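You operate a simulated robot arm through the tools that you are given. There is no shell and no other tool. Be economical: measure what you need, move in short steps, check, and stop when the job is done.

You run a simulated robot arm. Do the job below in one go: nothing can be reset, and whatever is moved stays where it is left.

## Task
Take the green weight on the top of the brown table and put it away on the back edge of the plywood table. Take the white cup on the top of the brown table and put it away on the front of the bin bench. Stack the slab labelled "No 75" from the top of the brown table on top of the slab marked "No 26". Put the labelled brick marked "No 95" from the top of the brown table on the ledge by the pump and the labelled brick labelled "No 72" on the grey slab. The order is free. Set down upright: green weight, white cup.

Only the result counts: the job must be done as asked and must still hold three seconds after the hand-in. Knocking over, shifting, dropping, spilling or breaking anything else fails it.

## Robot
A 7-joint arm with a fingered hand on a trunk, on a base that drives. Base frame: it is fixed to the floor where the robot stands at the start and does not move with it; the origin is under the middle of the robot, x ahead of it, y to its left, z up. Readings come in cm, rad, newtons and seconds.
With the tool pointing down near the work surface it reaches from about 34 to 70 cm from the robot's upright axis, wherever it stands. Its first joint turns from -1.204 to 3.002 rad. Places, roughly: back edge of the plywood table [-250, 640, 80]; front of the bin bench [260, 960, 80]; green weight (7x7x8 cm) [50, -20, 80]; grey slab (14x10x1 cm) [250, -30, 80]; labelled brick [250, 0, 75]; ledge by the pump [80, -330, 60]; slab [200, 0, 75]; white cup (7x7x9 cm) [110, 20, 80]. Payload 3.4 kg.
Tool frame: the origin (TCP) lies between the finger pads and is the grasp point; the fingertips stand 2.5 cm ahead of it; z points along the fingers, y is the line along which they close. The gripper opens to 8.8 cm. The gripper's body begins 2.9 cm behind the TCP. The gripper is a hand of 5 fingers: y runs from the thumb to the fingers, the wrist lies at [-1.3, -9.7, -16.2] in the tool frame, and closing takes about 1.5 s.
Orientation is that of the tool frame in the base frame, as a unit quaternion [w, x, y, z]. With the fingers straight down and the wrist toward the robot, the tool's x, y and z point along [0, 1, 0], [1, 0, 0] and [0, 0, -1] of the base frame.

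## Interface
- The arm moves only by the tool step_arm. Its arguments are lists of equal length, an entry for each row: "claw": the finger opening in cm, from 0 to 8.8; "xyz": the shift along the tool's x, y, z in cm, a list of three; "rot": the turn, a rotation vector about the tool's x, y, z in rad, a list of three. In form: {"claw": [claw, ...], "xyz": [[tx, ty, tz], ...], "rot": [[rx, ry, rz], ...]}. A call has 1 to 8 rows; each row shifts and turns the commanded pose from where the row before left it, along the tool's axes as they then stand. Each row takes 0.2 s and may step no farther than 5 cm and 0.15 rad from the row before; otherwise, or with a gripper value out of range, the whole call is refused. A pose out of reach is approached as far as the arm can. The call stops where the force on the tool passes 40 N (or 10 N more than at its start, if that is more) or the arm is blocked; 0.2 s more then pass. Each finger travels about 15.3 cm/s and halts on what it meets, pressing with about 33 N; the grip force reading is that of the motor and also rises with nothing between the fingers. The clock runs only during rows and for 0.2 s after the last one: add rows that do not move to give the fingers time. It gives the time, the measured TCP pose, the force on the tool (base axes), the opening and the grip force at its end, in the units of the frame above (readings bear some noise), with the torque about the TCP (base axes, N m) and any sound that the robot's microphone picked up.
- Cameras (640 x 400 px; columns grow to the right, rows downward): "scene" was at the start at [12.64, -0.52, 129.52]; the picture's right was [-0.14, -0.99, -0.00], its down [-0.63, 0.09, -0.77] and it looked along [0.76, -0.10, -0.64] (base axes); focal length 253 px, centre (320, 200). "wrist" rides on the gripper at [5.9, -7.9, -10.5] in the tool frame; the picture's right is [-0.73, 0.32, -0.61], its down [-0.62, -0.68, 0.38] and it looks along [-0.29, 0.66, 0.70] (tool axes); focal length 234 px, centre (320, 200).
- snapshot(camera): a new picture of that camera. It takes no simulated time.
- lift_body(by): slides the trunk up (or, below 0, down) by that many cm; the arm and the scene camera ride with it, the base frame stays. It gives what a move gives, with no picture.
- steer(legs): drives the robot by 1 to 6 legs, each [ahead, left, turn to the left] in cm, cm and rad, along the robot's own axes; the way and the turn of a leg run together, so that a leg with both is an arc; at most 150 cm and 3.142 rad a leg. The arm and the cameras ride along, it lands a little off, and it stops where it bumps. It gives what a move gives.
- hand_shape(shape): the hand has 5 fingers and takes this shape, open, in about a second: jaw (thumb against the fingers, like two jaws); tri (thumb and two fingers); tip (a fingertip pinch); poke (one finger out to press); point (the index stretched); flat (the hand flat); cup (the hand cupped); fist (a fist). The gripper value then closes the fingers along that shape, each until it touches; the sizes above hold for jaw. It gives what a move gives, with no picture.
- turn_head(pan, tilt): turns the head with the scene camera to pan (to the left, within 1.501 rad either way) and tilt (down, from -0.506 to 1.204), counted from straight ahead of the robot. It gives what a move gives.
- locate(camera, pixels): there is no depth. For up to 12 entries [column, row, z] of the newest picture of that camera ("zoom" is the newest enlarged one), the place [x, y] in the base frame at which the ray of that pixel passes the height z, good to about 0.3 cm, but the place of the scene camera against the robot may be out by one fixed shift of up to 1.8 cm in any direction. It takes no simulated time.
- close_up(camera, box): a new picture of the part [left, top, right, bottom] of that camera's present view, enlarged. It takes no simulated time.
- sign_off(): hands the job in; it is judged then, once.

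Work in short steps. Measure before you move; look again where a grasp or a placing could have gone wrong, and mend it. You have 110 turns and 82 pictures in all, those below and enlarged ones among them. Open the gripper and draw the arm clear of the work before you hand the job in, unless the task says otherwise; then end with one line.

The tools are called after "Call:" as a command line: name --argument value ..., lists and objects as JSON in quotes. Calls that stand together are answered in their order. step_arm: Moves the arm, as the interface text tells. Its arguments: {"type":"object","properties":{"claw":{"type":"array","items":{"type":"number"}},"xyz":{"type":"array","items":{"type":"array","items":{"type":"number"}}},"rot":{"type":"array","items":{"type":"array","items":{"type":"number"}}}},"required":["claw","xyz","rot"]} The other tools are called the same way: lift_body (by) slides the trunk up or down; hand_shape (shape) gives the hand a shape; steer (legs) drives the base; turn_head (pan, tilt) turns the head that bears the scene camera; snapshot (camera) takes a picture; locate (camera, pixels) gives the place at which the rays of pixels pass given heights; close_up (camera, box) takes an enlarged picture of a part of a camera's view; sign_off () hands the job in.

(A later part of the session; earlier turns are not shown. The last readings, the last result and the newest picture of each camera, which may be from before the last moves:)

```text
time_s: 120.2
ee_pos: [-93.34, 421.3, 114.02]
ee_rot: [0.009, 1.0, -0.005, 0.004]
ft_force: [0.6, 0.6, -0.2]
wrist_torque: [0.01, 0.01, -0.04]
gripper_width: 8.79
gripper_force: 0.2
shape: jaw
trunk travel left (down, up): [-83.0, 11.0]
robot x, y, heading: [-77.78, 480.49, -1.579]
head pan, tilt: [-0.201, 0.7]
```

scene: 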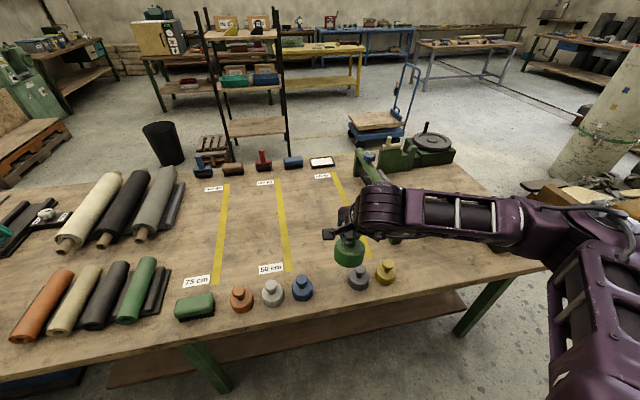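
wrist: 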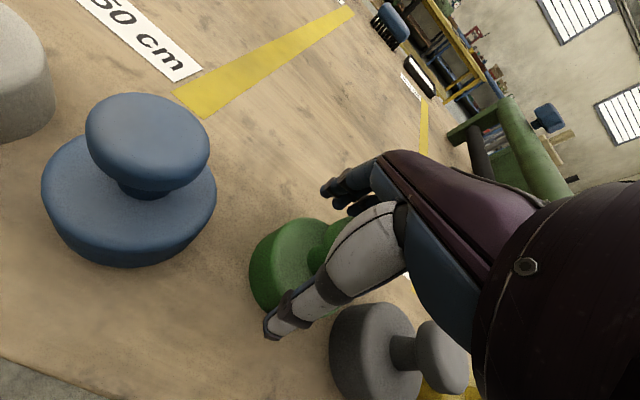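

I drive back to the left side of the brown table, facing -y near x≈115.

Call:
steer --legs '[[127, 70, 0], [127, 70, 0], [125, 57, 0]]'

Call:
turn_head --pan 0.2 --tilt 0.7

Call:
snapshot --camera "scene"

Call:
snapshot --camera "wrist"

```text
time_s: 140.8
ee_pos: [99.7, 39.62, 113.92]
ee_rot: [0.009, 1.0, 0.0, 0.004]
ft_force: [-0.9, -0.2, 0.4]
wrist_torque: [0.0, 0.03, 0.01]
gripper_width: 8.77
gripper_force: 0.0
shape: jaw
trunk travel left (down, up): [-83.0, 11.0]
robot x, y, heading: [114.3, 98.64, -1.571]
head pan, tilt: [-0.201, 0.7]
```

```text
time_s: 141.6
ee_pos: [99.77, 39.45, 113.89]
ee_rot: [0.009, 1.0, 0.001, 0.004]
ft_force: [0.1, 0.5, -0.4]
wrist_torque: [0.01, 0.02, 0.02]
gripper_width: 8.81
gripper_force: 0.1
shape: jaw
trunk travel left (down, up): [-83.0, 11.0]
robot x, y, heading: [114.45, 98.65, -1.57]
head pan, tilt: [0.201, 0.7]
```

```text
47 pictures are left
```

scene: 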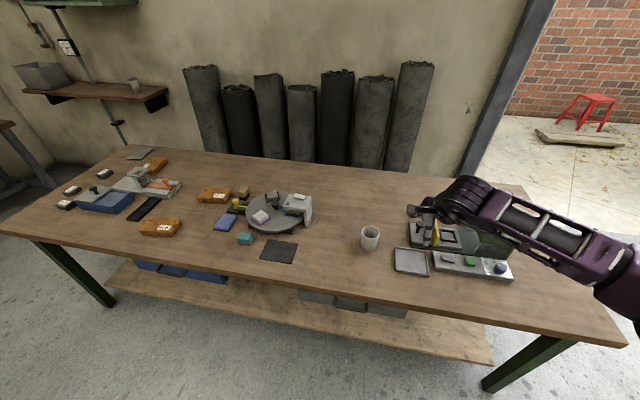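

```text
46 pictures are left
```

wrist: 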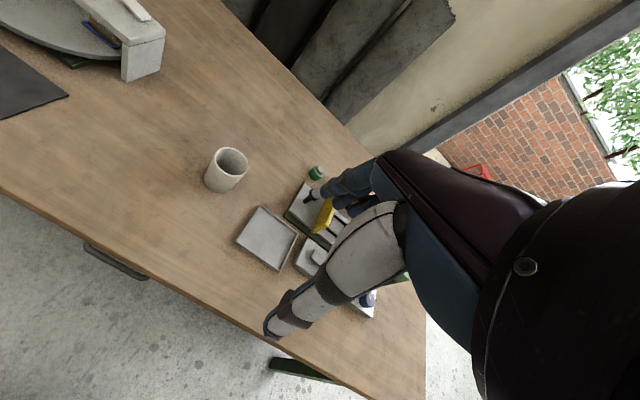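

The cup is at (370,238). I enlarge the table's far half to read the labels and locate the cup from both cameras.

Call:
close_up --camera "scene" --box '[40, 135, 330, 275]'

Call:
locate --camera "scene" --pixels '[[371, 232, 85], [370, 248, 76], [270, 260, 76], [162, 228, 80], [215, 195, 80], [155, 165, 80]]'

Call:
locate --camera "wrist" --pixels '[[233, 162, 85], [220, 190, 76], [268, 338, 76]]'

```text
2.21 times, centred on (185, 205) of scene
```

zoom: 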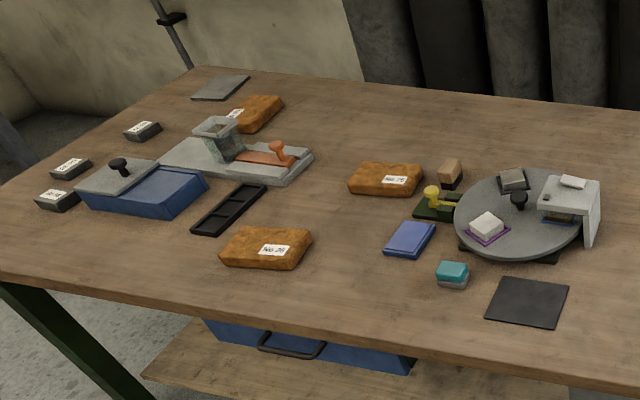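

```text
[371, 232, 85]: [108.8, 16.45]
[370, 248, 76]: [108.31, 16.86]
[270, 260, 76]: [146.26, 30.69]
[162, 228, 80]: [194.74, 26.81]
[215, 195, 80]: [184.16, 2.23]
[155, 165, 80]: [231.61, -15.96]
```

```text
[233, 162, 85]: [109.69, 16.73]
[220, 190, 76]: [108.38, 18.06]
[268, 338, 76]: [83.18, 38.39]
```

Cup centre ≈(109.4,16.7), rim z≈85. I drive 24 ahead and 9.5 left, which puts the hand over it.

Call:
steer --legs '[[23, 9.7, 0]]'

Call:
step_arm --claw '[8.8, 8.8, 8.8, 8.8]' --xyz '[[0, 0, 4], [0, 0, 5], [0, 0, 5], [0, 0, 4]]' --rot '[[0.018, 0, 0], [0, 0, 0], [0, 0, 0], [0, 0, 0]]'

Call:
snapshot --camera "wrist"

```text
time_s: 143.4
ee_pos: [108.79, 16.77, 114.09]
ee_rot: [0.01, 1.0, -0.002, 0.003]
ft_force: [0.1, 1.3, -0.2]
wrist_torque: [0.02, 0.01, 0.02]
gripper_width: 8.78
gripper_force: 0.0
shape: jaw
trunk travel left (down, up): [-83.0, 11.0]
robot x, y, heading: [123.26, 75.41, -1.573]
head pan, tilt: [0.201, 0.7]
```

```text
time_s: 144.4
ee_pos: [108.6, 16.92, 95.97]
ee_rot: [0.0, 1.0, -0.002, 0.003]
ft_force: [0.5, 0.6, 0.5]
wrist_torque: [-0.01, 0.04, 0.0]
gripper_width: 8.77
gripper_force: 0.1
shape: jaw
trunk travel left (down, up): [-83.0, 11.0]
robot x, y, heading: [123.4, 76.0, -1.574]
head pan, tilt: [0.201, 0.7]
```

```text
44 pictures are left
```

wrist: 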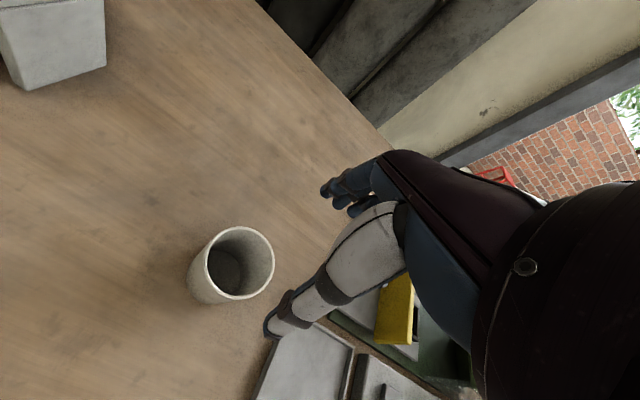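

I locate the rim's centre and edges.

Call:
locate --camera "wrist" --pixels '[[240, 263, 85], [206, 270, 85], [274, 258, 85], [243, 227, 85], [232, 300, 85], [211, 303, 76], [345, 350, 76], [252, 398, 78], [375, 280, 88]]'

```text
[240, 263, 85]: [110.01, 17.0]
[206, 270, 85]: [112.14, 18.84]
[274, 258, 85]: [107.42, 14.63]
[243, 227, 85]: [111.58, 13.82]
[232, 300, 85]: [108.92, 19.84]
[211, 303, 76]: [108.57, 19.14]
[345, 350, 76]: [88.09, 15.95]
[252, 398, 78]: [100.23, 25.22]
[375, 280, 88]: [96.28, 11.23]
```

Centre (110.0,16.8). I shift 1.4 in x and descend to z≈82.9, checking midway force, then close.

Call:
step_arm --claw '[8.8, 8.8, 8.8, 8.8]' --xyz '[[1.4, 0.1, 0], [0, 0, 5], [0, 0, 4.5], [0, 0, 3.6]]' --rot '[[0, 0, 0], [0, 0, 0], [0, 0, 0], [0, 0, 0]]'

Call:
snapshot --camera "wrist"

```text
time_s: 145.4
ee_pos: [110.44, 16.41, 83.01]
ee_rot: [0.001, 1.0, -0.002, 0.003]
ft_force: [0.0, 0.1, 2.9]
wrist_torque: [-0.02, -0.06, -0.01]
gripper_width: 8.78
gripper_force: 0.1
shape: jaw
trunk travel left (down, up): [-83.0, 11.0]
robot x, y, heading: [123.49, 75.76, -1.577]
head pan, tilt: [0.201, 0.7]
```

```text
43 pictures are left
```

wrist: 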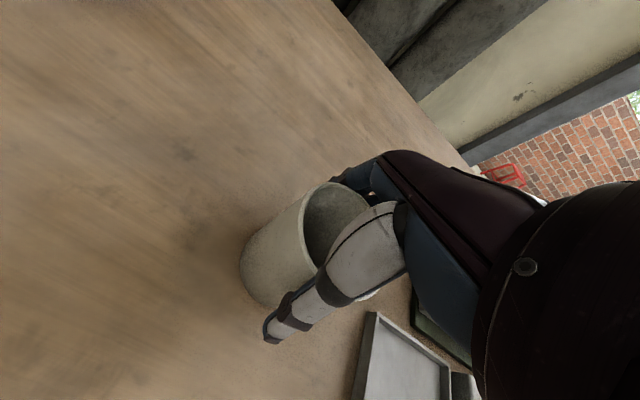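

The thumb and fingers straddle the cup. I rise 0.3 cm and close.

Call:
step_arm --claw '[8, 7, 6, 5, 4, 4, 4]' --xyz '[[0, 0, -0.3], [0, 0, 0], [0, 0, 0], [0, 0, 0], [0, 0, 0], [0, 0, 0], [0, 0, 0]]' --rot '[[0, 0, 0], [0, 0, 0], [0, 0, 0], [0, 0, 0], [0, 0, 0], [0, 0, 0], [0, 0, 0]]'

Call:
step_arm --claw '[4, 4]' --xyz '[[0, 0, -2], [0, 0, -3]]' --rot '[[0, 0, 0], [0, 0, 0]]'

Call:
snapshot --camera "wrist"

```text
time_s: 147.0
ee_pos: [110.27, 16.5, 83.13]
ee_rot: [0.0, 1.0, -0.002, 0.003]
ft_force: [0.1, 0.3, -0.3]
wrist_torque: [-0.02, 0.0, -0.01]
gripper_width: 5.74
gripper_force: 32.6
shape: jaw
trunk travel left (down, up): [-83.0, 11.0]
robot x, y, heading: [123.09, 75.81, -1.577]
head pan, tilt: [0.201, 0.7]
```

```text
time_s: 147.6
ee_pos: [110.48, 16.37, 88.31]
ee_rot: [-0.001, 1.0, -0.003, 0.004]
ft_force: [0.0, -0.9, -0.1]
wrist_torque: [0.01, 0.0, 0.02]
gripper_width: 5.75
gripper_force: 33.0
shape: jaw
trunk travel left (down, up): [-83.0, 11.0]
robot x, y, heading: [123.28, 75.65, -1.58]
head pan, tilt: [0.201, 0.7]
```

```text
42 pictures are left
```

wrist: 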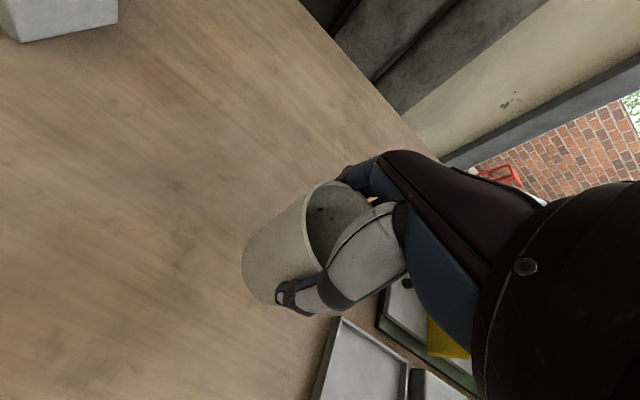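

The cup is held (TCP 7.1 above its base). I raise it, back out to about (60,200), turn toward +y and look.

Call:
step_arm --claw '[4, 4, 4, 4]' --xyz '[[0, 0, -5], [0, 0, -5], [0, 0, -5], [0, 0, -5]]' --rot '[[0, 0, 0], [0, 0, 0], [0, 0, 0], [0, 0, 0]]'

Call:
steer --legs '[[-60, 0, 0], [-60, -60, 0], [0, 0, 3.14]]'

Call:
turn_head --pan -0.3 --tilt 0.3

Call:
snapshot --camera "scene"

```text
time_s: 148.6
ee_pos: [110.61, 16.71, 108.21]
ee_rot: [-0.001, 1.0, -0.003, 0.003]
ft_force: [1.1, -1.1, -1.0]
wrist_torque: [-0.01, 0.01, 0.03]
gripper_width: 5.68
gripper_force: 33.2
shape: jaw
trunk travel left (down, up): [-83.0, 11.0]
robot x, y, heading: [122.97, 75.73, -1.569]
head pan, tilt: [0.201, 0.7]
```

```text
time_s: 163.5
ee_pos: [74.06, 254.34, 108.18]
ee_rot: [-0.005, -0.017, 1.0, 0.0]
ft_force: [0.4, 0.8, -1.6]
wrist_torque: [-0.02, -0.01, 0.01]
gripper_width: 5.63
gripper_force: 32.9
shape: jaw
trunk travel left (down, up): [-83.0, 11.0]
robot x, y, heading: [63.32, 194.66, 1.602]
head pan, tilt: [0.201, 0.7]
```

```text
time_s: 164.4
ee_pos: [74.03, 254.33, 108.09]
ee_rot: [-0.003, -0.017, 1.0, 0.0]
ft_force: [0.4, -0.5, -1.5]
wrist_torque: [-0.02, 0.0, 0.03]
gripper_width: 5.61
gripper_force: 32.5
shape: jaw
trunk travel left (down, up): [-83.0, 11.0]
robot x, y, heading: [63.51, 194.63, 1.607]
head pan, tilt: [-0.3, 0.3]
```

```text
41 pictures are left
```

scene: 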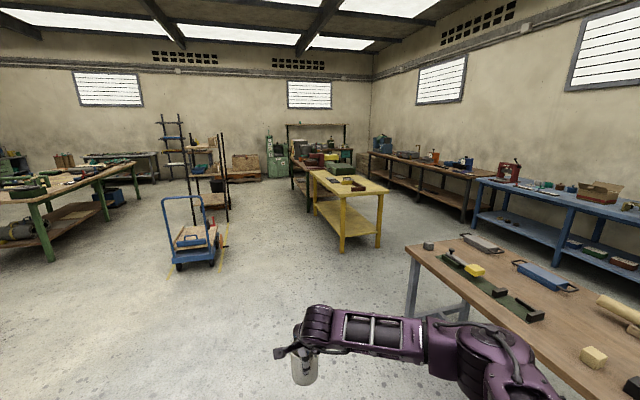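

I locate the yellow table and neighbours to plan the route to the bin bench (around (335,155)).

Call:
locate --camera "scene" --pixels '[[341, 250, 0], [378, 245, 0], [315, 212, 0], [307, 210, 0], [228, 245, 0], [218, 268, 0], [228, 220, 0], [372, 183, 0], [385, 187, 76], [310, 172, 76]]'

Call:
close_up --camera "scene" --box '[250, 110, 410, 210]'

```text
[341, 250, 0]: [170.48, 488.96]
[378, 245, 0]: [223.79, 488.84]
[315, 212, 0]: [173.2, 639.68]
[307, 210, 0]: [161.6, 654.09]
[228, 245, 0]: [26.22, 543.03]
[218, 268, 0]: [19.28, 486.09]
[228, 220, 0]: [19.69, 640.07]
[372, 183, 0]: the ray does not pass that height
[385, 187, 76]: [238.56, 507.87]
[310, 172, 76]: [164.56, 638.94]
```

```text
4.00 times, centred on (330, 160) of scene
```

zoom: 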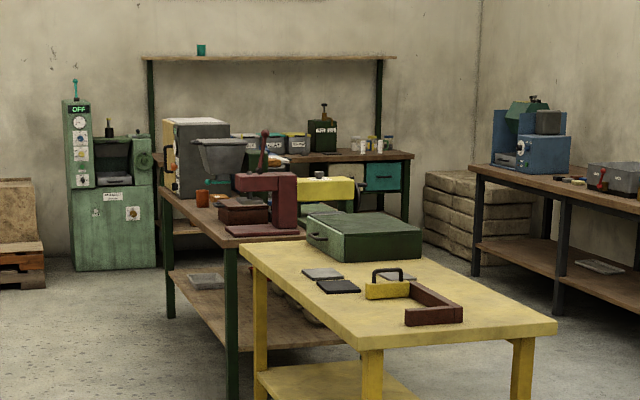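

I drive up the aisle at x≈92 to y≈650 and look again.

Call:
steer --legs '[[112, -12, 0], [112, -12, 0], [112, -12, 0], [112, -12, 0]]'

Call:
turn_head --pan -0.5 --tilt 0.4

Call:
snapshot --camera "scene"

```text
time_s: 186.2
ee_pos: [95.61, 704.37, 108.1]
ee_rot: [-0.003, -0.021, 1.0, 0.001]
ft_force: [0.2, 0.1, -1.2]
wrist_torque: [0.03, 0.0, -0.02]
gripper_width: 5.59
gripper_force: 32.8
shape: jaw
trunk travel left (down, up): [-83.0, 11.0]
robot x, y, heading: [85.9, 644.55, 1.613]
head pan, tilt: [-0.3, 0.3]
```

```text
time_s: 186.9
ee_pos: [95.46, 704.35, 108.01]
ee_rot: [-0.004, -0.021, 1.0, 0.001]
ft_force: [-0.7, -0.9, -1.1]
wrist_torque: [-0.01, 0.0, -0.03]
gripper_width: 5.58
gripper_force: 33.0
shape: jaw
trunk travel left (down, up): [-83.0, 11.0]
robot x, y, heading: [85.63, 644.71, 1.61]
head pan, tilt: [-0.499, 0.4]
```

```text
39 pictures are left
```

scene: 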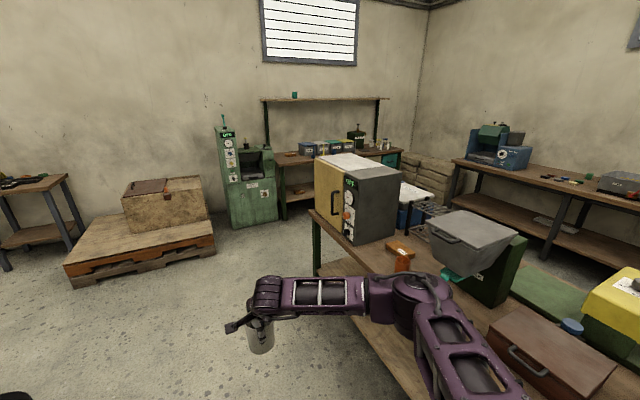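

I locate the bin bench front edge and the black table's far end.

Call:
locate --camera "scene" --pixels '[[277, 168, 76], [400, 165, 76], [284, 218, 0], [272, 225, 0], [316, 212, 76], [319, 272, 0], [213, 248, 8], [450, 162, 76], [460, 205, 0], [400, 228, 0], [425, 205, 50]]'

Call:
close_up --camera "scene" --box '[250, 80, 450, 240]'

```text
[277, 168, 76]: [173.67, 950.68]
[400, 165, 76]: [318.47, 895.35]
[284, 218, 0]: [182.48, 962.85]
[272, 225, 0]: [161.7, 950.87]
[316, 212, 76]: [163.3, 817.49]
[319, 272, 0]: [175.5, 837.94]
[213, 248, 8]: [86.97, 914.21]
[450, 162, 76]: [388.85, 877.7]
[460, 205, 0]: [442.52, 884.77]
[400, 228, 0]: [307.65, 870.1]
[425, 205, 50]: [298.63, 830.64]
```

```text
2.50 times, centred on (350, 160) of scene
```

zoom: 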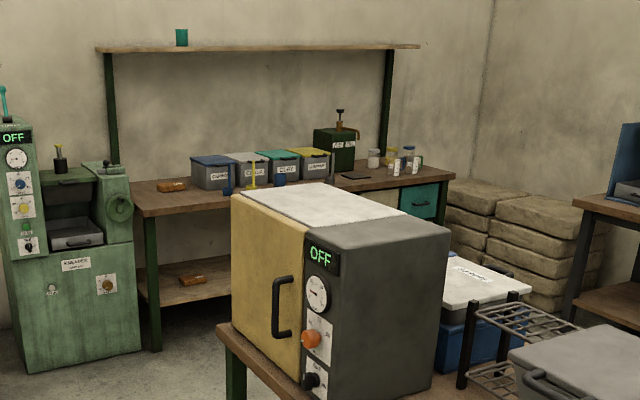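

I check the elbow's overhang and retract the arm by 12 cm.

Call:
locate --camera "scene" --pixels '[[430, 290, 115], [430, 290, 105], [213, 248, 0], [65, 265, 20]]'

Call:
step_arm --claw '[4, 4, 4]' --xyz '[[0, -4, 0], [0, -4, 0], [0, -4, 0]]' --rot '[[0, 0, 0], [0, 0, 0], [0, 0, 0]]'

```text
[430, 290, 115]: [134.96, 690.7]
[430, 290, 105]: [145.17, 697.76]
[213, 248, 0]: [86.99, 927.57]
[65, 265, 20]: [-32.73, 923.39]
```

```text
time_s: 187.7
ee_pos: [95.81, 691.73, 108.11]
ee_rot: [-0.004, -0.021, 1.0, 0.001]
ft_force: [-0.5, 0.0, 0.3]
wrist_torque: [0.0, 0.0, 0.01]
gripper_width: 5.61
gripper_force: 33.3
shape: jaw
trunk travel left (down, up): [-83.0, 11.0]
robot x, y, heading: [85.46, 644.92, 1.612]
head pan, tilt: [-0.499, 0.4]
```

I drive past the black table's end and slide right in front of the bin bench.

Call:
steer --legs '[[102, -10, 0], [102, -10, 0], [36.7, -33.5, 0], [-4, -100, -0.04]]'

Call:
turn_head --pan 0.1 --tilt 0.7

Call:
snapshot --camera "scene"

Call:
snapshot --camera "wrist"

```text
time_s: 204.7
ee_pos: [238.83, 924.38, 108.15]
ee_rot: [-0.004, 0.008, 1.0, 0.0]
ft_force: [0.1, -0.3, -1.3]
wrist_torque: [0.02, 0.01, 0.02]
gripper_width: 5.62
gripper_force: 33.3
shape: jaw
trunk travel left (down, up): [-83.0, 11.0]
robot x, y, heading: [225.35, 877.45, 1.552]
head pan, tilt: [-0.499, 0.4]
```

```text
time_s: 205.7
ee_pos: [238.82, 924.3, 108.12]
ee_rot: [-0.003, 0.009, 1.0, 0.0]
ft_force: [0.6, -1.2, -0.6]
wrist_torque: [0.01, -0.01, 0.02]
gripper_width: 5.6
gripper_force: 33.2
shape: jaw
trunk travel left (down, up): [-83.0, 11.0]
robot x, y, heading: [225.93, 877.91, 1.554]
head pan, tilt: [0.099, 0.7]
```

```text
37 pictures are left
```

scene: 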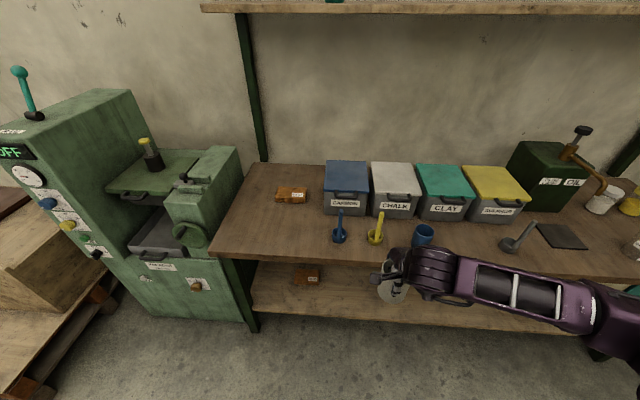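

```text
36 pictures are left
```

wrist: 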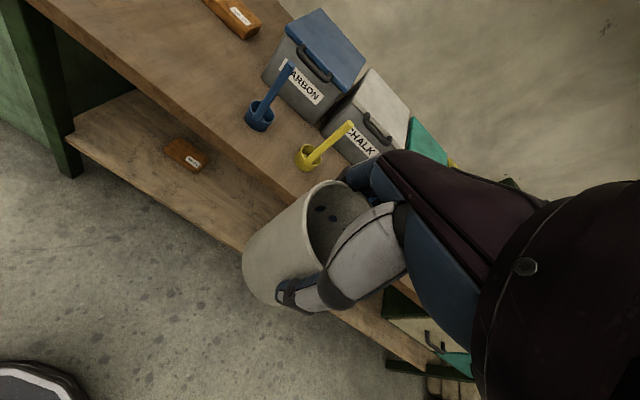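

I locate the items at the bench's front and its edge.

Call:
locate --camera "scene" --pixels '[[338, 240, 78], [375, 241, 78], [422, 245, 78], [508, 248, 78], [300, 259, 78], [370, 263, 78], [540, 275, 78], [345, 213, 78], [440, 218, 78], [505, 220, 78], [565, 245, 78]]'

Call:
locate --camera "wrist" --pixels '[[260, 125, 78], [309, 165, 78], [180, 120, 78], [240, 168, 78]]'

Call:
close_up --camera "scene" --box '[320, 140, 640, 340]'

```text
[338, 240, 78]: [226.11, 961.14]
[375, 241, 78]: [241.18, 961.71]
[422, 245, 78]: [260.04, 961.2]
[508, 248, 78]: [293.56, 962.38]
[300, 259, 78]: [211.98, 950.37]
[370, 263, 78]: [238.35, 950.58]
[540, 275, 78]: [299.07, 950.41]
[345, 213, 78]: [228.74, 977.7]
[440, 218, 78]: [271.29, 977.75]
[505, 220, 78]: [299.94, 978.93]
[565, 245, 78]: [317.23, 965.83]
```

```text
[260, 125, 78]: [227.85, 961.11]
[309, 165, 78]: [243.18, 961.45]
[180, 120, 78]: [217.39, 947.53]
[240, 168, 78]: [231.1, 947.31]
```

```text
2.00 times, centred on (480, 240) of scene
```

zoom: 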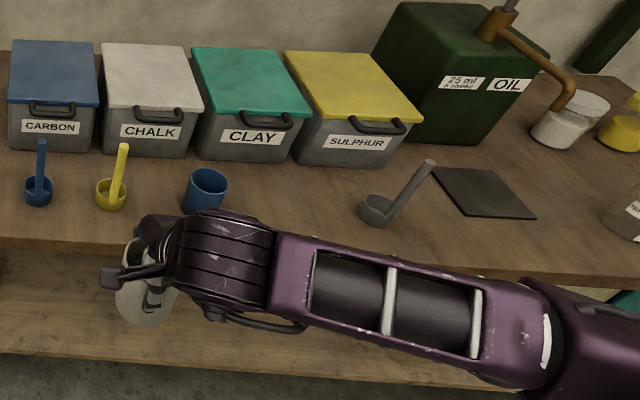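

The row at y≈961 has a gap at x≈277 (blue cup at 260, grey scoop at 293). I drive ahead 23, then right 38.

Call:
steer --legs '[[23, 0, 0], [0.6, -38, 0]]'

Call:
turn_head --pan -0.1 --tilt 0.9

Call:
snapshot --camera "scene"

Call:
snapshot --camera "wrist"

```text
time_s: 209.4
ee_pos: [276.21, 947.03, 108.14]
ee_rot: [-0.003, 0.011, 1.0, 0.0]
ft_force: [0.2, 0.0, -0.8]
wrist_torque: [0.01, -0.02, 0.02]
gripper_width: 5.58
gripper_force: 33.0
shape: jaw
trunk travel left (down, up): [-83.0, 11.0]
robot x, y, heading: [262.61, 900.22, 1.544]
head pan, tilt: [0.099, 0.7]
```

```text
time_s: 210.1
ee_pos: [276.18, 947.04, 108.14]
ee_rot: [-0.004, 0.011, 1.0, -0.001]
ft_force: [0.9, -0.4, -0.7]
wrist_torque: [0.0, 0.02, 0.02]
gripper_width: 5.61
gripper_force: 32.8
shape: jaw
trunk travel left (down, up): [-83.0, 11.0]
robot x, y, heading: [262.5, 900.57, 1.545]
head pan, tilt: [-0.099, 0.901]
```

```text
34 pictures are left
```

scene: 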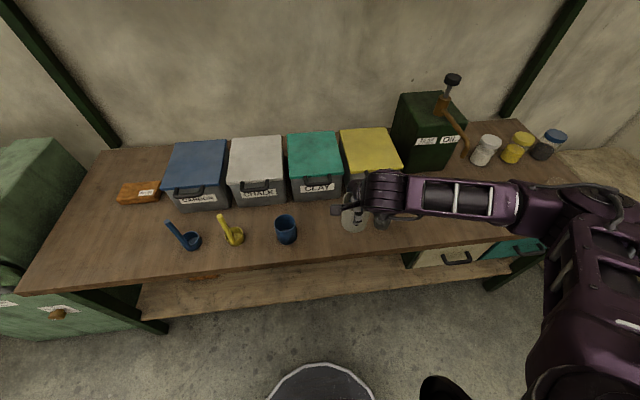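

```text
33 pictures are left
```

wrist: 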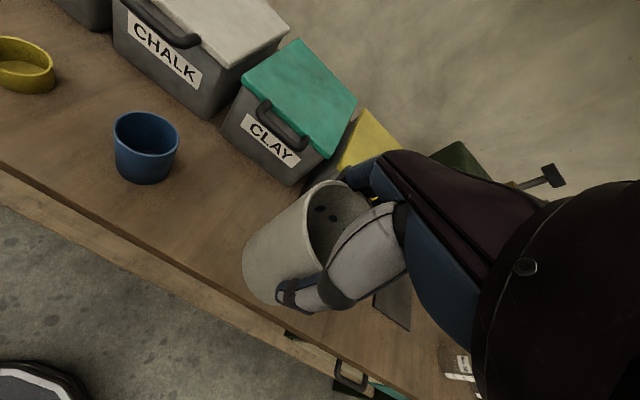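

I measure the blue cup and the grey scoop's visible part, and the edge.

Call:
locate --camera "scene" --pixels '[[286, 238, 77], [382, 226, 77], [377, 220, 77], [300, 190, 77], [300, 266, 76], [353, 205, 108]]'

Call:
locate --camera "wrist" --pixels '[[147, 176, 76], [147, 132, 82], [180, 265, 76], [290, 182, 76], [380, 303, 76]]'

```text
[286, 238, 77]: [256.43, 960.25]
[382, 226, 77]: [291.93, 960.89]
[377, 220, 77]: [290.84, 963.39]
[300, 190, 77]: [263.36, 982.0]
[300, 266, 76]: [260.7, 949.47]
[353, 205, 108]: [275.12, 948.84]
```

```text
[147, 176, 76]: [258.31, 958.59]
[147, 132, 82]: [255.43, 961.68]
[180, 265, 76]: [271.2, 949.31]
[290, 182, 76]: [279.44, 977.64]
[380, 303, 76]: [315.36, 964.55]
```

Slot centre ≈(275,961). I move forward 13.7 cm and descend toward the bench.

Call:
step_arm --claw '[4, 4, 4, 4, 4, 4, 4]' --xyz '[[0.6, 4.6, 0], [0, 4.6, 0], [0, 4.5, 0], [0, 0, 5], [0, 0, 5], [0, 0, 5], [0, 0, 3]]' --rot '[[0, 0, 0], [0, 0, 0], [0, 0, 0], [0, 0, 0], [0, 0, 0], [0, 0, 0], [0, 0, 0]]'

Call:
close_up --camera "scene" --box '[240, 140, 440, 265]'

Call:
snapshot --camera "wrist"

```text
time_s: 211.7
ee_pos: [275.97, 960.66, 89.89]
ee_rot: [-0.004, 0.011, 1.0, 0.0]
ft_force: [0.4, -0.5, -0.2]
wrist_torque: [0.01, -0.02, -0.02]
gripper_width: 5.59
gripper_force: 33.0
shape: jaw
trunk travel left (down, up): [-83.0, 11.0]
robot x, y, heading: [262.8, 900.48, 1.544]
head pan, tilt: [-0.099, 0.901]
```

```text
3.20 times, centred on (340, 202) of scene
```

zoom: 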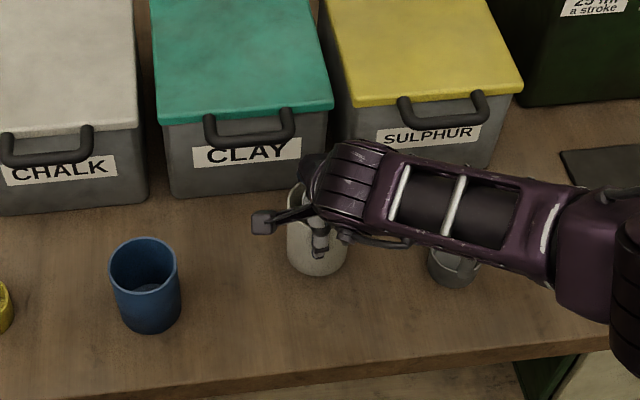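

```text
31 pictures are left
```

wrist: 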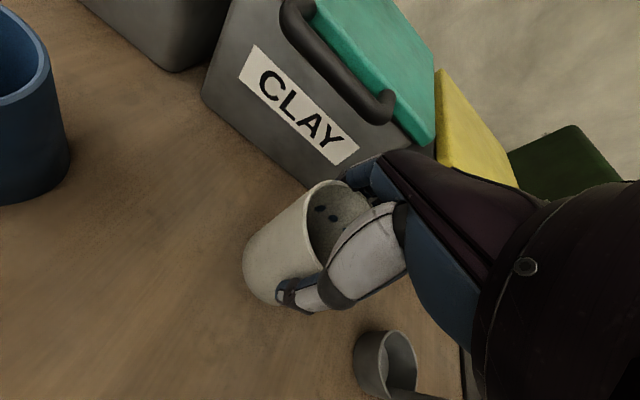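

The cup is over the slot; bottom ≈82.8. I lower further, ending in small steps until contact.

Call:
step_arm --claw '[4, 4, 4, 4]' --xyz '[[0, 0, 2.5], [0, 0, 1], [0, 0, 0.7], [0, 0, 0.7]]' --rot '[[0, 0, 0], [0, 0, 0], [0, 0, 0], [0, 0, 0]]'

Call:
step_arm --claw '[4, 4, 4, 4]' --xyz '[[0, 0, 0.5], [0, 0, 0.5], [0, 0, 0.4], [0, 0, 0.4]]' --rot '[[0, 0, 0], [0, 0, 0], [0, 0, 0], [0, 0, 0]]'

Call:
close_up --camera "scene" --box '[240, 140, 440, 265]'

```text
time_s: 212.6
ee_pos: [275.73, 961.1, 86.84]
ee_rot: [-0.008, 0.013, 1.0, 0.01]
ft_force: [0.4, -8.5, 24.6]
wrist_torque: [-0.08, -0.07, 0.01]
gripper_width: 5.47
gripper_force: 32.8
shape: jaw
trunk travel left (down, up): [-83.0, 11.0]
robot x, y, heading: [262.91, 900.69, 1.544]
head pan, tilt: [-0.099, 0.901]
stopped in row 4: the force on the tool passed its limit (the readings are from after the stop); the commanded pose is now the measured one
```

```text
time_s: 213.1
ee_pos: [275.67, 961.61, 86.75]
ee_rot: [-0.008, 0.012, 1.0, 0.015]
ft_force: [0.8, -8.8, 29.3]
wrist_torque: [-0.28, -0.08, -0.08]
gripper_width: 5.43
gripper_force: 32.9
shape: jaw
trunk travel left (down, up): [-83.0, 11.0]
robot x, y, heading: [262.72, 900.97, 1.549]
head pan, tilt: [-0.099, 0.901]
stopped in row 2: the force on the tool passed its limit (the readings are from after the stop); the commanded pose is now the measured one
```

```text
3.20 times, centred on (340, 202) of scene
```

zoom: 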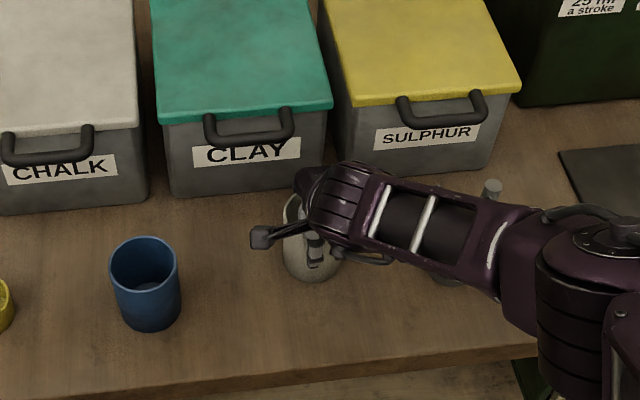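

Contact again ~3 cm above nominal with force straight through the cup, so this bench is also higher. I ease up 0.2 and open slowly.

Call:
step_arm --claw '[5.4, 5.8, 6.2, 6.6, 7.2, 8, 8.8, 8.8]' --xyz '[[0, 0, -0.2], [0, 0, 0], [0, 0, 0], [0, 0, 0], [0, 0, 0], [0, 0, 0], [0, 0, 0], [0, 0, 0]]' --rot '[[0, 0, 0], [0, 0, 0], [0, 0, 0], [0, 0, 0], [0, 0, 0], [0, 0, 0], [0, 0, 0], [0, 0, 0]]'

Call:
snapshot --camera "wrist"

```text
time_s: 214.8
ee_pos: [275.84, 961.5, 86.44]
ee_rot: [-0.006, 0.012, 1.0, 0.01]
ft_force: [-0.6, 1.1, 5.1]
wrist_torque: [-0.05, 0.0, 0.06]
gripper_width: 8.78
gripper_force: 0.0
shape: jaw
trunk travel left (down, up): [-83.0, 11.0]
robot x, y, heading: [262.84, 900.75, 1.546]
head pan, tilt: [-0.099, 0.901]
```

```text
29 pictures are left
```

wrist: 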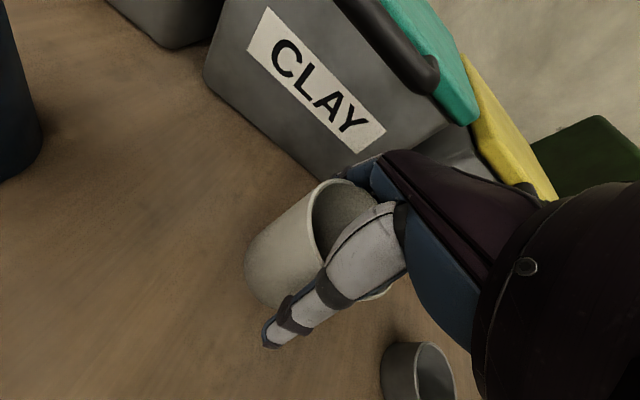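

Released. I lift straight up and check the cup.

Call:
step_arm --claw '[8.8, 8.8, 8.8, 8.8, 8.8, 8.8]' --xyz '[[0, 0, -1], [0, 0, -3], [0, 0, -5], [0, 0, -5], [0, 0, -5], [0, 0, -4]]' --rot '[[0.02, 0, 0], [0, 0, 0], [0, 0, 0], [0, 0, 0], [0, 0, 0], [0, 0, 0]]'

Call:
snapshot --camera "scene"

```text
time_s: 216.2
ee_pos: [276.07, 961.82, 109.3]
ee_rot: [-0.007, 0.012, 1.0, -0.001]
ft_force: [0.1, -0.6, -0.9]
wrist_torque: [0.0, -0.01, -0.02]
gripper_width: 8.78
gripper_force: 0.1
shape: jaw
trunk travel left (down, up): [-83.0, 11.0]
robot x, y, heading: [262.88, 900.47, 1.547]
head pan, tilt: [-0.099, 0.901]
```

```text
28 pictures are left
```

scene: 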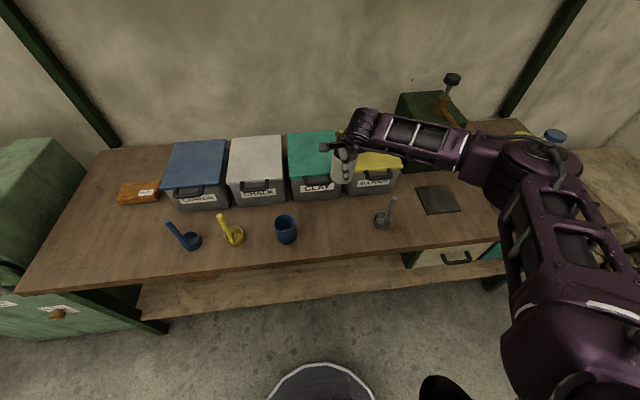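

The cup is not on the bench — I check whether it is still in the hand.

Call:
snapshot --camera "wrist"

Call:
close_up --camera "scene" --box '[290, 90, 420, 250]'

```text
27 pictures are left
```

wrist: 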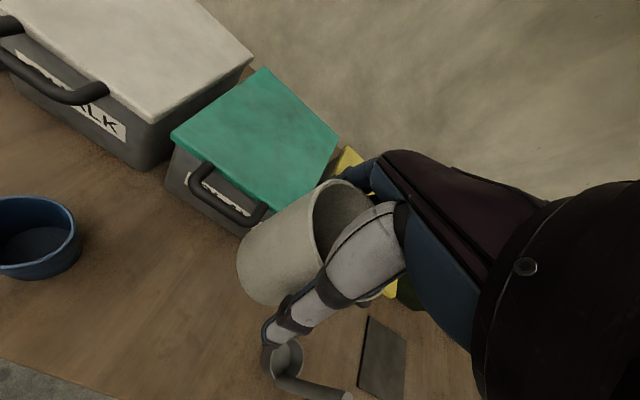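

```text
2.50 times, centred on (355, 170) of scene
```

zoom: 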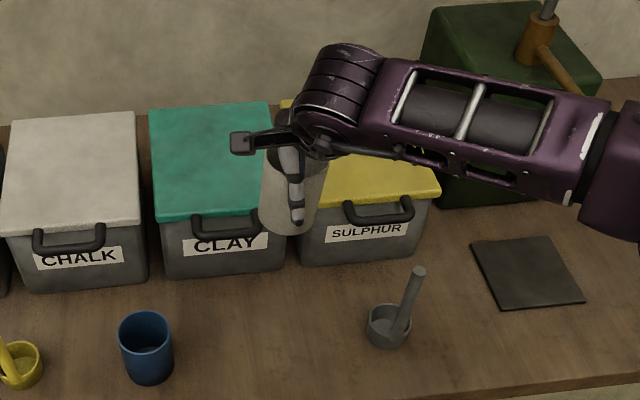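

The cup is stuck in the opened hand. I enlarge the contact region to see what holds it.

Call:
close_up --camera "wrist" --box '[220, 140, 420, 360]'

```text
1.82 times, centred on (320, 250) of wrist
```

zoom: 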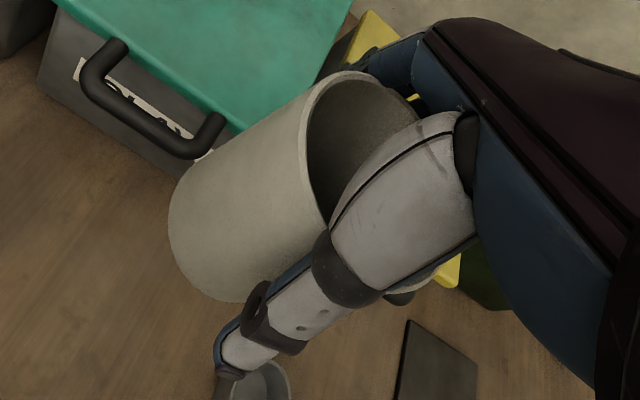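

The rim is wedged between the thick thumb base and the knuckles. I'll set the cup back on the bench (a bit nearer the front, y≈958) with light contact, then flatten the hand to free it.

Call:
step_arm --claw '[8.8, 8.8, 8.8, 8.8, 8.8, 8.8]' --xyz '[[0, -4, 0], [0, 0, 5], [0, 0, 5], [0, 0, 5], [0, 0, 4], [0, 0, 2]]' --rot '[[0, 0, 0], [0, 0, 0], [0, 0, 0], [0, 0, 0], [0, 0, 0], [0, 0, 0]]'

Call:
step_arm --claw '[8.8, 8.8, 8.8]' --xyz '[[0, 0, 0.5], [0, 0, 0.3], [0, 0, 0]]' --rot '[[0, 0, 0], [0, 0, 0], [0, 0, 0]]'

```text
time_s: 217.7
ee_pos: [275.68, 957.6, 88.33]
ee_rot: [-0.006, 0.011, 1.0, -0.001]
ft_force: [-0.2, -0.2, 0.1]
wrist_torque: [-0.01, 0.02, -0.01]
gripper_width: 8.8
gripper_force: 0.1
shape: jaw
trunk travel left (down, up): [-83.0, 11.0]
robot x, y, heading: [262.79, 900.3, 1.548]
head pan, tilt: [-0.099, 0.901]
```

```text
time_s: 218.4
ee_pos: [275.58, 957.67, 87.66]
ee_rot: [-0.007, 0.013, 1.0, -0.001]
ft_force: [-0.5, -0.5, -1.0]
wrist_torque: [0.01, -0.03, -0.02]
gripper_width: 8.77
gripper_force: 0.1
shape: jaw
trunk travel left (down, up): [-83.0, 11.0]
robot x, y, heading: [262.6, 900.15, 1.551]
head pan, tilt: [-0.099, 0.901]
```

Call:
step_arm --claw '[8.8, 8.8, 8.8]' --xyz '[[0, 0, 0.4], [0, 0, 0.3], [0, 0, 0]]' --rot '[[0, 0, 0], [0, 0, 0], [0, 0, 0]]'

Call:
step_arm --claw '[8.8, 8.8]' --xyz '[[0, 0, 0.3], [0, 0, 0]]' --rot '[[0, 0, 0], [0, 0, 0]]'

```text
time_s: 219.2
ee_pos: [275.71, 957.69, 86.81]
ee_rot: [-0.007, 0.012, 1.0, -0.001]
ft_force: [0.3, -0.3, 0.3]
wrist_torque: [-0.01, 0.01, -0.02]
gripper_width: 8.79
gripper_force: 0.0
shape: jaw
trunk travel left (down, up): [-83.0, 11.0]
robot x, y, heading: [262.75, 900.71, 1.547]
head pan, tilt: [-0.099, 0.901]
```

```text
time_s: 219.8
ee_pos: [275.63, 957.61, 86.65]
ee_rot: [-0.007, 0.013, 1.0, -0.001]
ft_force: [-0.9, -0.4, 1.5]
wrist_torque: [0.05, 0.0, 0.0]
gripper_width: 8.79
gripper_force: 0.1
shape: jaw
trunk travel left (down, up): [-83.0, 11.0]
robot x, y, heading: [262.78, 900.44, 1.546]
head pan, tilt: [-0.099, 0.901]
```

Light contact (1.5 N). I flatten the hand to free the rim and look.

Call:
hand_shape --shape "flat"

Call:
snapshot --camera "wrist"

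```text
time_s: 220.8
ee_pos: [275.64, 957.64, 86.73]
ee_rot: [-0.007, 0.011, 1.0, 0.0]
ft_force: [-0.5, -0.6, 0.6]
wrist_torque: [0.04, 0.0, 0.02]
gripper_width: 0.0
gripper_force: 0.0
shape: flat
trunk travel left (down, up): [-83.0, 11.0]
robot x, y, heading: [262.91, 900.45, 1.544]
head pan, tilt: [-0.099, 0.901]
```

```text
24 pictures are left
```

wrist: 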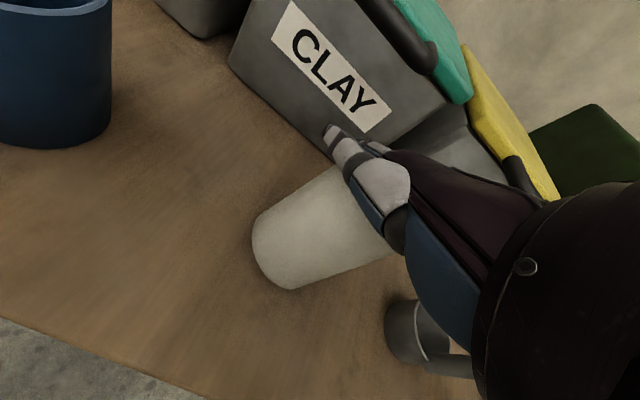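

The thumb has swung clear and the cup stands free. I lift slowly and check again.

Call:
step_arm --claw '[8.8, 8.8, 8.8, 8.8, 8.8, 8.8]' --xyz '[[0, 0, -1], [0, 0, -2], [0, 0, -4], [0, 0, -5], [0, 0, -5], [0, 0, -5]]' --rot '[[0, 0, 0], [0, 0, 0], [0, 0, 0], [0, 0, 0], [0, 0, 0], [0, 0, 0]]'

Call:
snapshot --camera "scene"

```text
time_s: 222.2
ee_pos: [275.82, 957.53, 108.57]
ee_rot: [-0.007, 0.012, 1.0, 0.0]
ft_force: [0.1, 0.3, 1.4]
wrist_torque: [0.02, -0.02, -0.03]
gripper_width: 0.0
gripper_force: 0.1
shape: flat
trunk travel left (down, up): [-83.0, 11.0]
robot x, y, heading: [262.42, 900.29, 1.549]
head pan, tilt: [-0.099, 0.901]
```

```text
23 pictures are left
```

scene: 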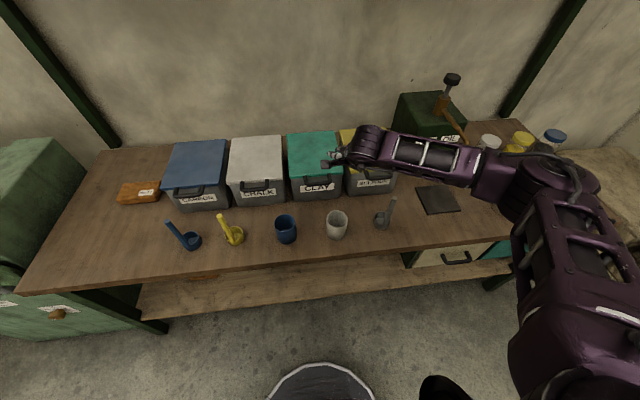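

The cup stands upright in its slot. I return the hand to jaw, retract, and retrace the route out.

Call:
hand_shape --shape "jaw"

Call:
step_arm --claw '[8.8, 8.8, 8.8]' --xyz '[[0, -4.5, -1], [0, -4.5, 0], [0, -3, 0]]' --rot '[[0, 0, 0], [0, 0, 0], [0, 0, 0]]'

Call:
steer --legs '[[-14, 0, 0], [-1, 132, 0], [-38.7, 33.2, 0], [-105, 0.3, 0], [-105, 0.3, 0]]'

```text
time_s: 223.1
ee_pos: [275.85, 957.65, 108.65]
ee_rot: [-0.007, 0.013, 1.0, -0.001]
ft_force: [-0.2, -0.6, 0.5]
wrist_torque: [0.03, 0.01, -0.02]
gripper_width: 8.76
gripper_force: 0.1
shape: jaw
trunk travel left (down, up): [-83.0, 11.0]
robot x, y, heading: [262.82, 900.46, 1.546]
head pan, tilt: [-0.099, 0.901]
```

```text
time_s: 223.8
ee_pos: [275.72, 945.48, 109.79]
ee_rot: [-0.007, 0.012, 1.0, -0.001]
ft_force: [0.2, -1.1, 0.1]
wrist_torque: [-0.04, 0.0, -0.05]
gripper_width: 8.79
gripper_force: 0.1
shape: jaw
trunk travel left (down, up): [-83.0, 11.0]
robot x, y, heading: [262.62, 900.28, 1.541]
head pan, tilt: [-0.099, 0.901]
```

```text
time_s: 243.9
ee_pos: [103.46, 686.51, 109.86]
ee_rot: [-0.007, 0.026, 1.0, 0.0]
ft_force: [-0.2, 0.8, 0.3]
wrist_torque: [0.0, -0.02, 0.01]
gripper_width: 8.78
gripper_force: 0.1
shape: jaw
trunk travel left (down, up): [-83.0, 11.0]
robot x, y, heading: [89.47, 641.37, 1.515]
head pan, tilt: [-0.099, 0.901]
```

Call:
steer --legs '[[-147, -3.4, 0], [-147, -3.4, 0], [-147, -3.4, 0], [0, 0, -3.085], [93, 53, 0], [0, 70, 0]]'

Call:
turn_head --pan 0.15 --tilt 0.75

Call:
snapshot --camera "scene"

```text
time_s: 281.0
ee_pos: [207.06, 65.84, 109.86]
ee_rot: [-0.001, 0.999, 0.033, 0.006]
ft_force: [0.3, -0.9, 0.2]
wrist_torque: [-0.01, -0.01, 0.01]
gripper_width: 8.81
gripper_force: 0.1
shape: jaw
trunk travel left (down, up): [-83.0, 11.0]
robot x, y, heading: [215.75, 111.99, -1.504]
head pan, tilt: [-0.099, 0.901]
```

```text
time_s: 281.8
ee_pos: [207.16, 65.88, 109.79]
ee_rot: [-0.001, 0.999, 0.033, 0.007]
ft_force: [0.3, 0.3, 0.0]
wrist_torque: [-0.01, -0.01, 0.02]
gripper_width: 8.78
gripper_force: 0.0
shape: jaw
trunk travel left (down, up): [-83.0, 11.0]
robot x, y, heading: [215.68, 112.11, -1.508]
head pan, tilt: [0.15, 0.75]
```

```text
22 pictures are left
```

scene: 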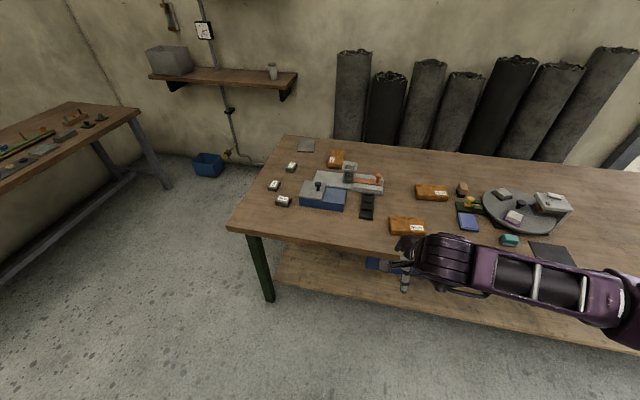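

I enlarge the end of the table to read the labels.

Call:
close_up --camera "scene" --box '[255, 135, 365, 215]'

Call:
locate --camera "zoom" --pixels '[[105, 295, 78], [212, 185, 78], [167, 388, 78], [295, 60, 77], [480, 135, 80]]'

Call:
close_up --camera "scene" --box '[370, 170, 480, 240]'

Call:
locate --camera "zoom" --pixels '[[215, 325, 80], [355, 130, 80], [110, 330, 80], [320, 340, 80]]'

```text
5.00 times, centred on (310, 175) of scene
```

zoom: 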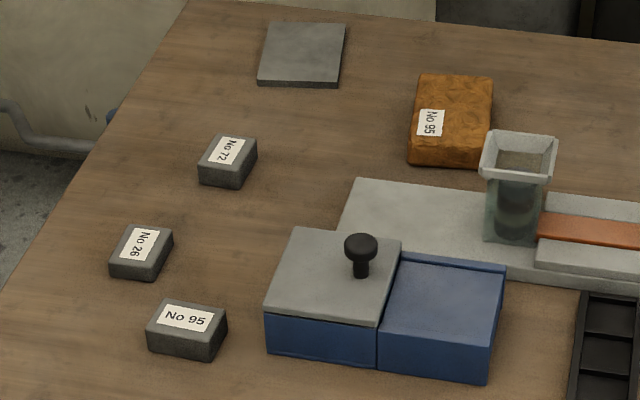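

```text
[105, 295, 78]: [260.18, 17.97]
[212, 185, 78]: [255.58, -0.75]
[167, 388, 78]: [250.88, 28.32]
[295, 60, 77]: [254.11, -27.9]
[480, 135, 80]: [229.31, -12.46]
```

```text
5.71 times, centred on (425, 205) of scene
```

zoom: 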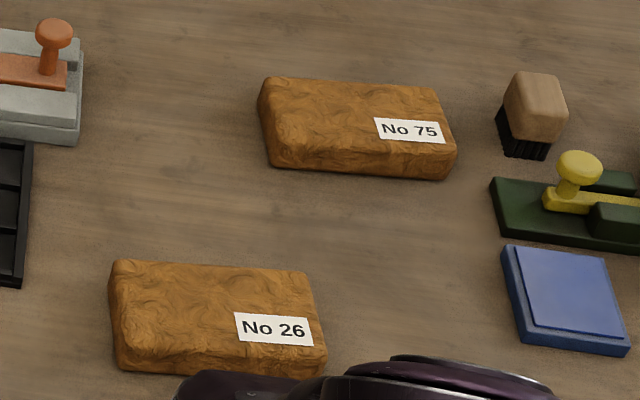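

```text
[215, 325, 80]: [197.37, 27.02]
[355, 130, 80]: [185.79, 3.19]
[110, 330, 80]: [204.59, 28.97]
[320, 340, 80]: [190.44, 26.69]
```

Slab No 75 is at (186,3), slab No 26 at (197,27); small bricks No 72 (256,-1), No 95 (251,27); grey slab (254,-28). I measure the slabs' corners.

Call:
locate --camera "zoom" --pixels '[[262, 80, 80], [435, 88, 80], [455, 158, 80], [278, 148, 80], [272, 167, 76], [445, 181, 76], [112, 265, 80], [303, 270, 80], [325, 350, 80], [118, 343, 80], [122, 374, 76], [322, 377, 76]]'

Call:
steer --legs '[[0, 0, -0.063], [32, -16, 0]]'

Call:
snapshot --camera "wrist"

```text
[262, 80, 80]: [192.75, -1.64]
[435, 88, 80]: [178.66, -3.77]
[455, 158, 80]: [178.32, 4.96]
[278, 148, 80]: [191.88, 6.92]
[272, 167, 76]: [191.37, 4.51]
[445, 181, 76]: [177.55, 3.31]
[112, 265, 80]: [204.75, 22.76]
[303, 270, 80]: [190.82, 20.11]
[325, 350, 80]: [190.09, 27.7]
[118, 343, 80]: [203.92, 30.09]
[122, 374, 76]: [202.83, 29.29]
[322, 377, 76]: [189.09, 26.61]
```

```text
time_s: 284.6
ee_pos: [188.02, 33.49, 109.76]
ee_rot: [-0.001, 1.0, -0.003, 0.006]
ft_force: [-0.2, 0.2, -0.2]
wrist_torque: [0.02, 0.0, 0.02]
gripper_width: 8.78
gripper_force: 0.0
shape: jaw
trunk travel left (down, up): [-83.0, 11.0]
robot x, y, heading: [199.98, 78.92, -1.577]
head pan, tilt: [0.15, 0.75]
```

```text
19 pictures are left
```

wrist: 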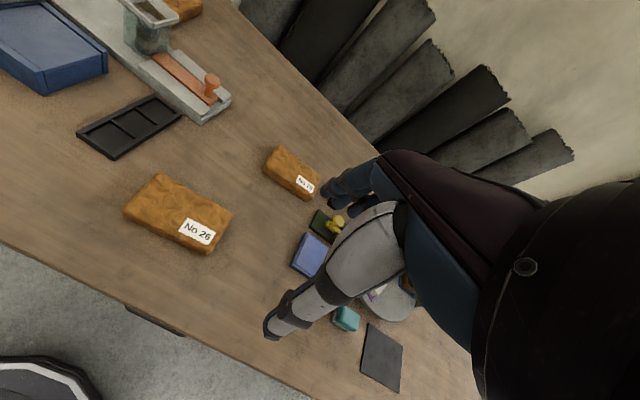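

I check the robot base's front from the wrist picture and refine the slabs' corners there.

Call:
locate --camera "wrist" --pixels '[[50, 358, 20], [95, 385, 20], [276, 148, 79], [321, 180, 79], [309, 196, 79], [265, 166, 79], [310, 200, 76], [160, 176, 79], [231, 213, 79], [208, 246, 79], [124, 210, 79], [275, 396, 76]]'

```text
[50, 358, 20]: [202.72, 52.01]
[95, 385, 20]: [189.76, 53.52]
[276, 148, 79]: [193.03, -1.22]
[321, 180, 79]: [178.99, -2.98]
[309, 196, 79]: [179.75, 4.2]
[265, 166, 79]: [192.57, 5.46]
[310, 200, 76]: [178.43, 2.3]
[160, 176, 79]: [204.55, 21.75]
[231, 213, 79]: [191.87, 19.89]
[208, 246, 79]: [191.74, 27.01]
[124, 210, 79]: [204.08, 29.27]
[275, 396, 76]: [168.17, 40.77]
```

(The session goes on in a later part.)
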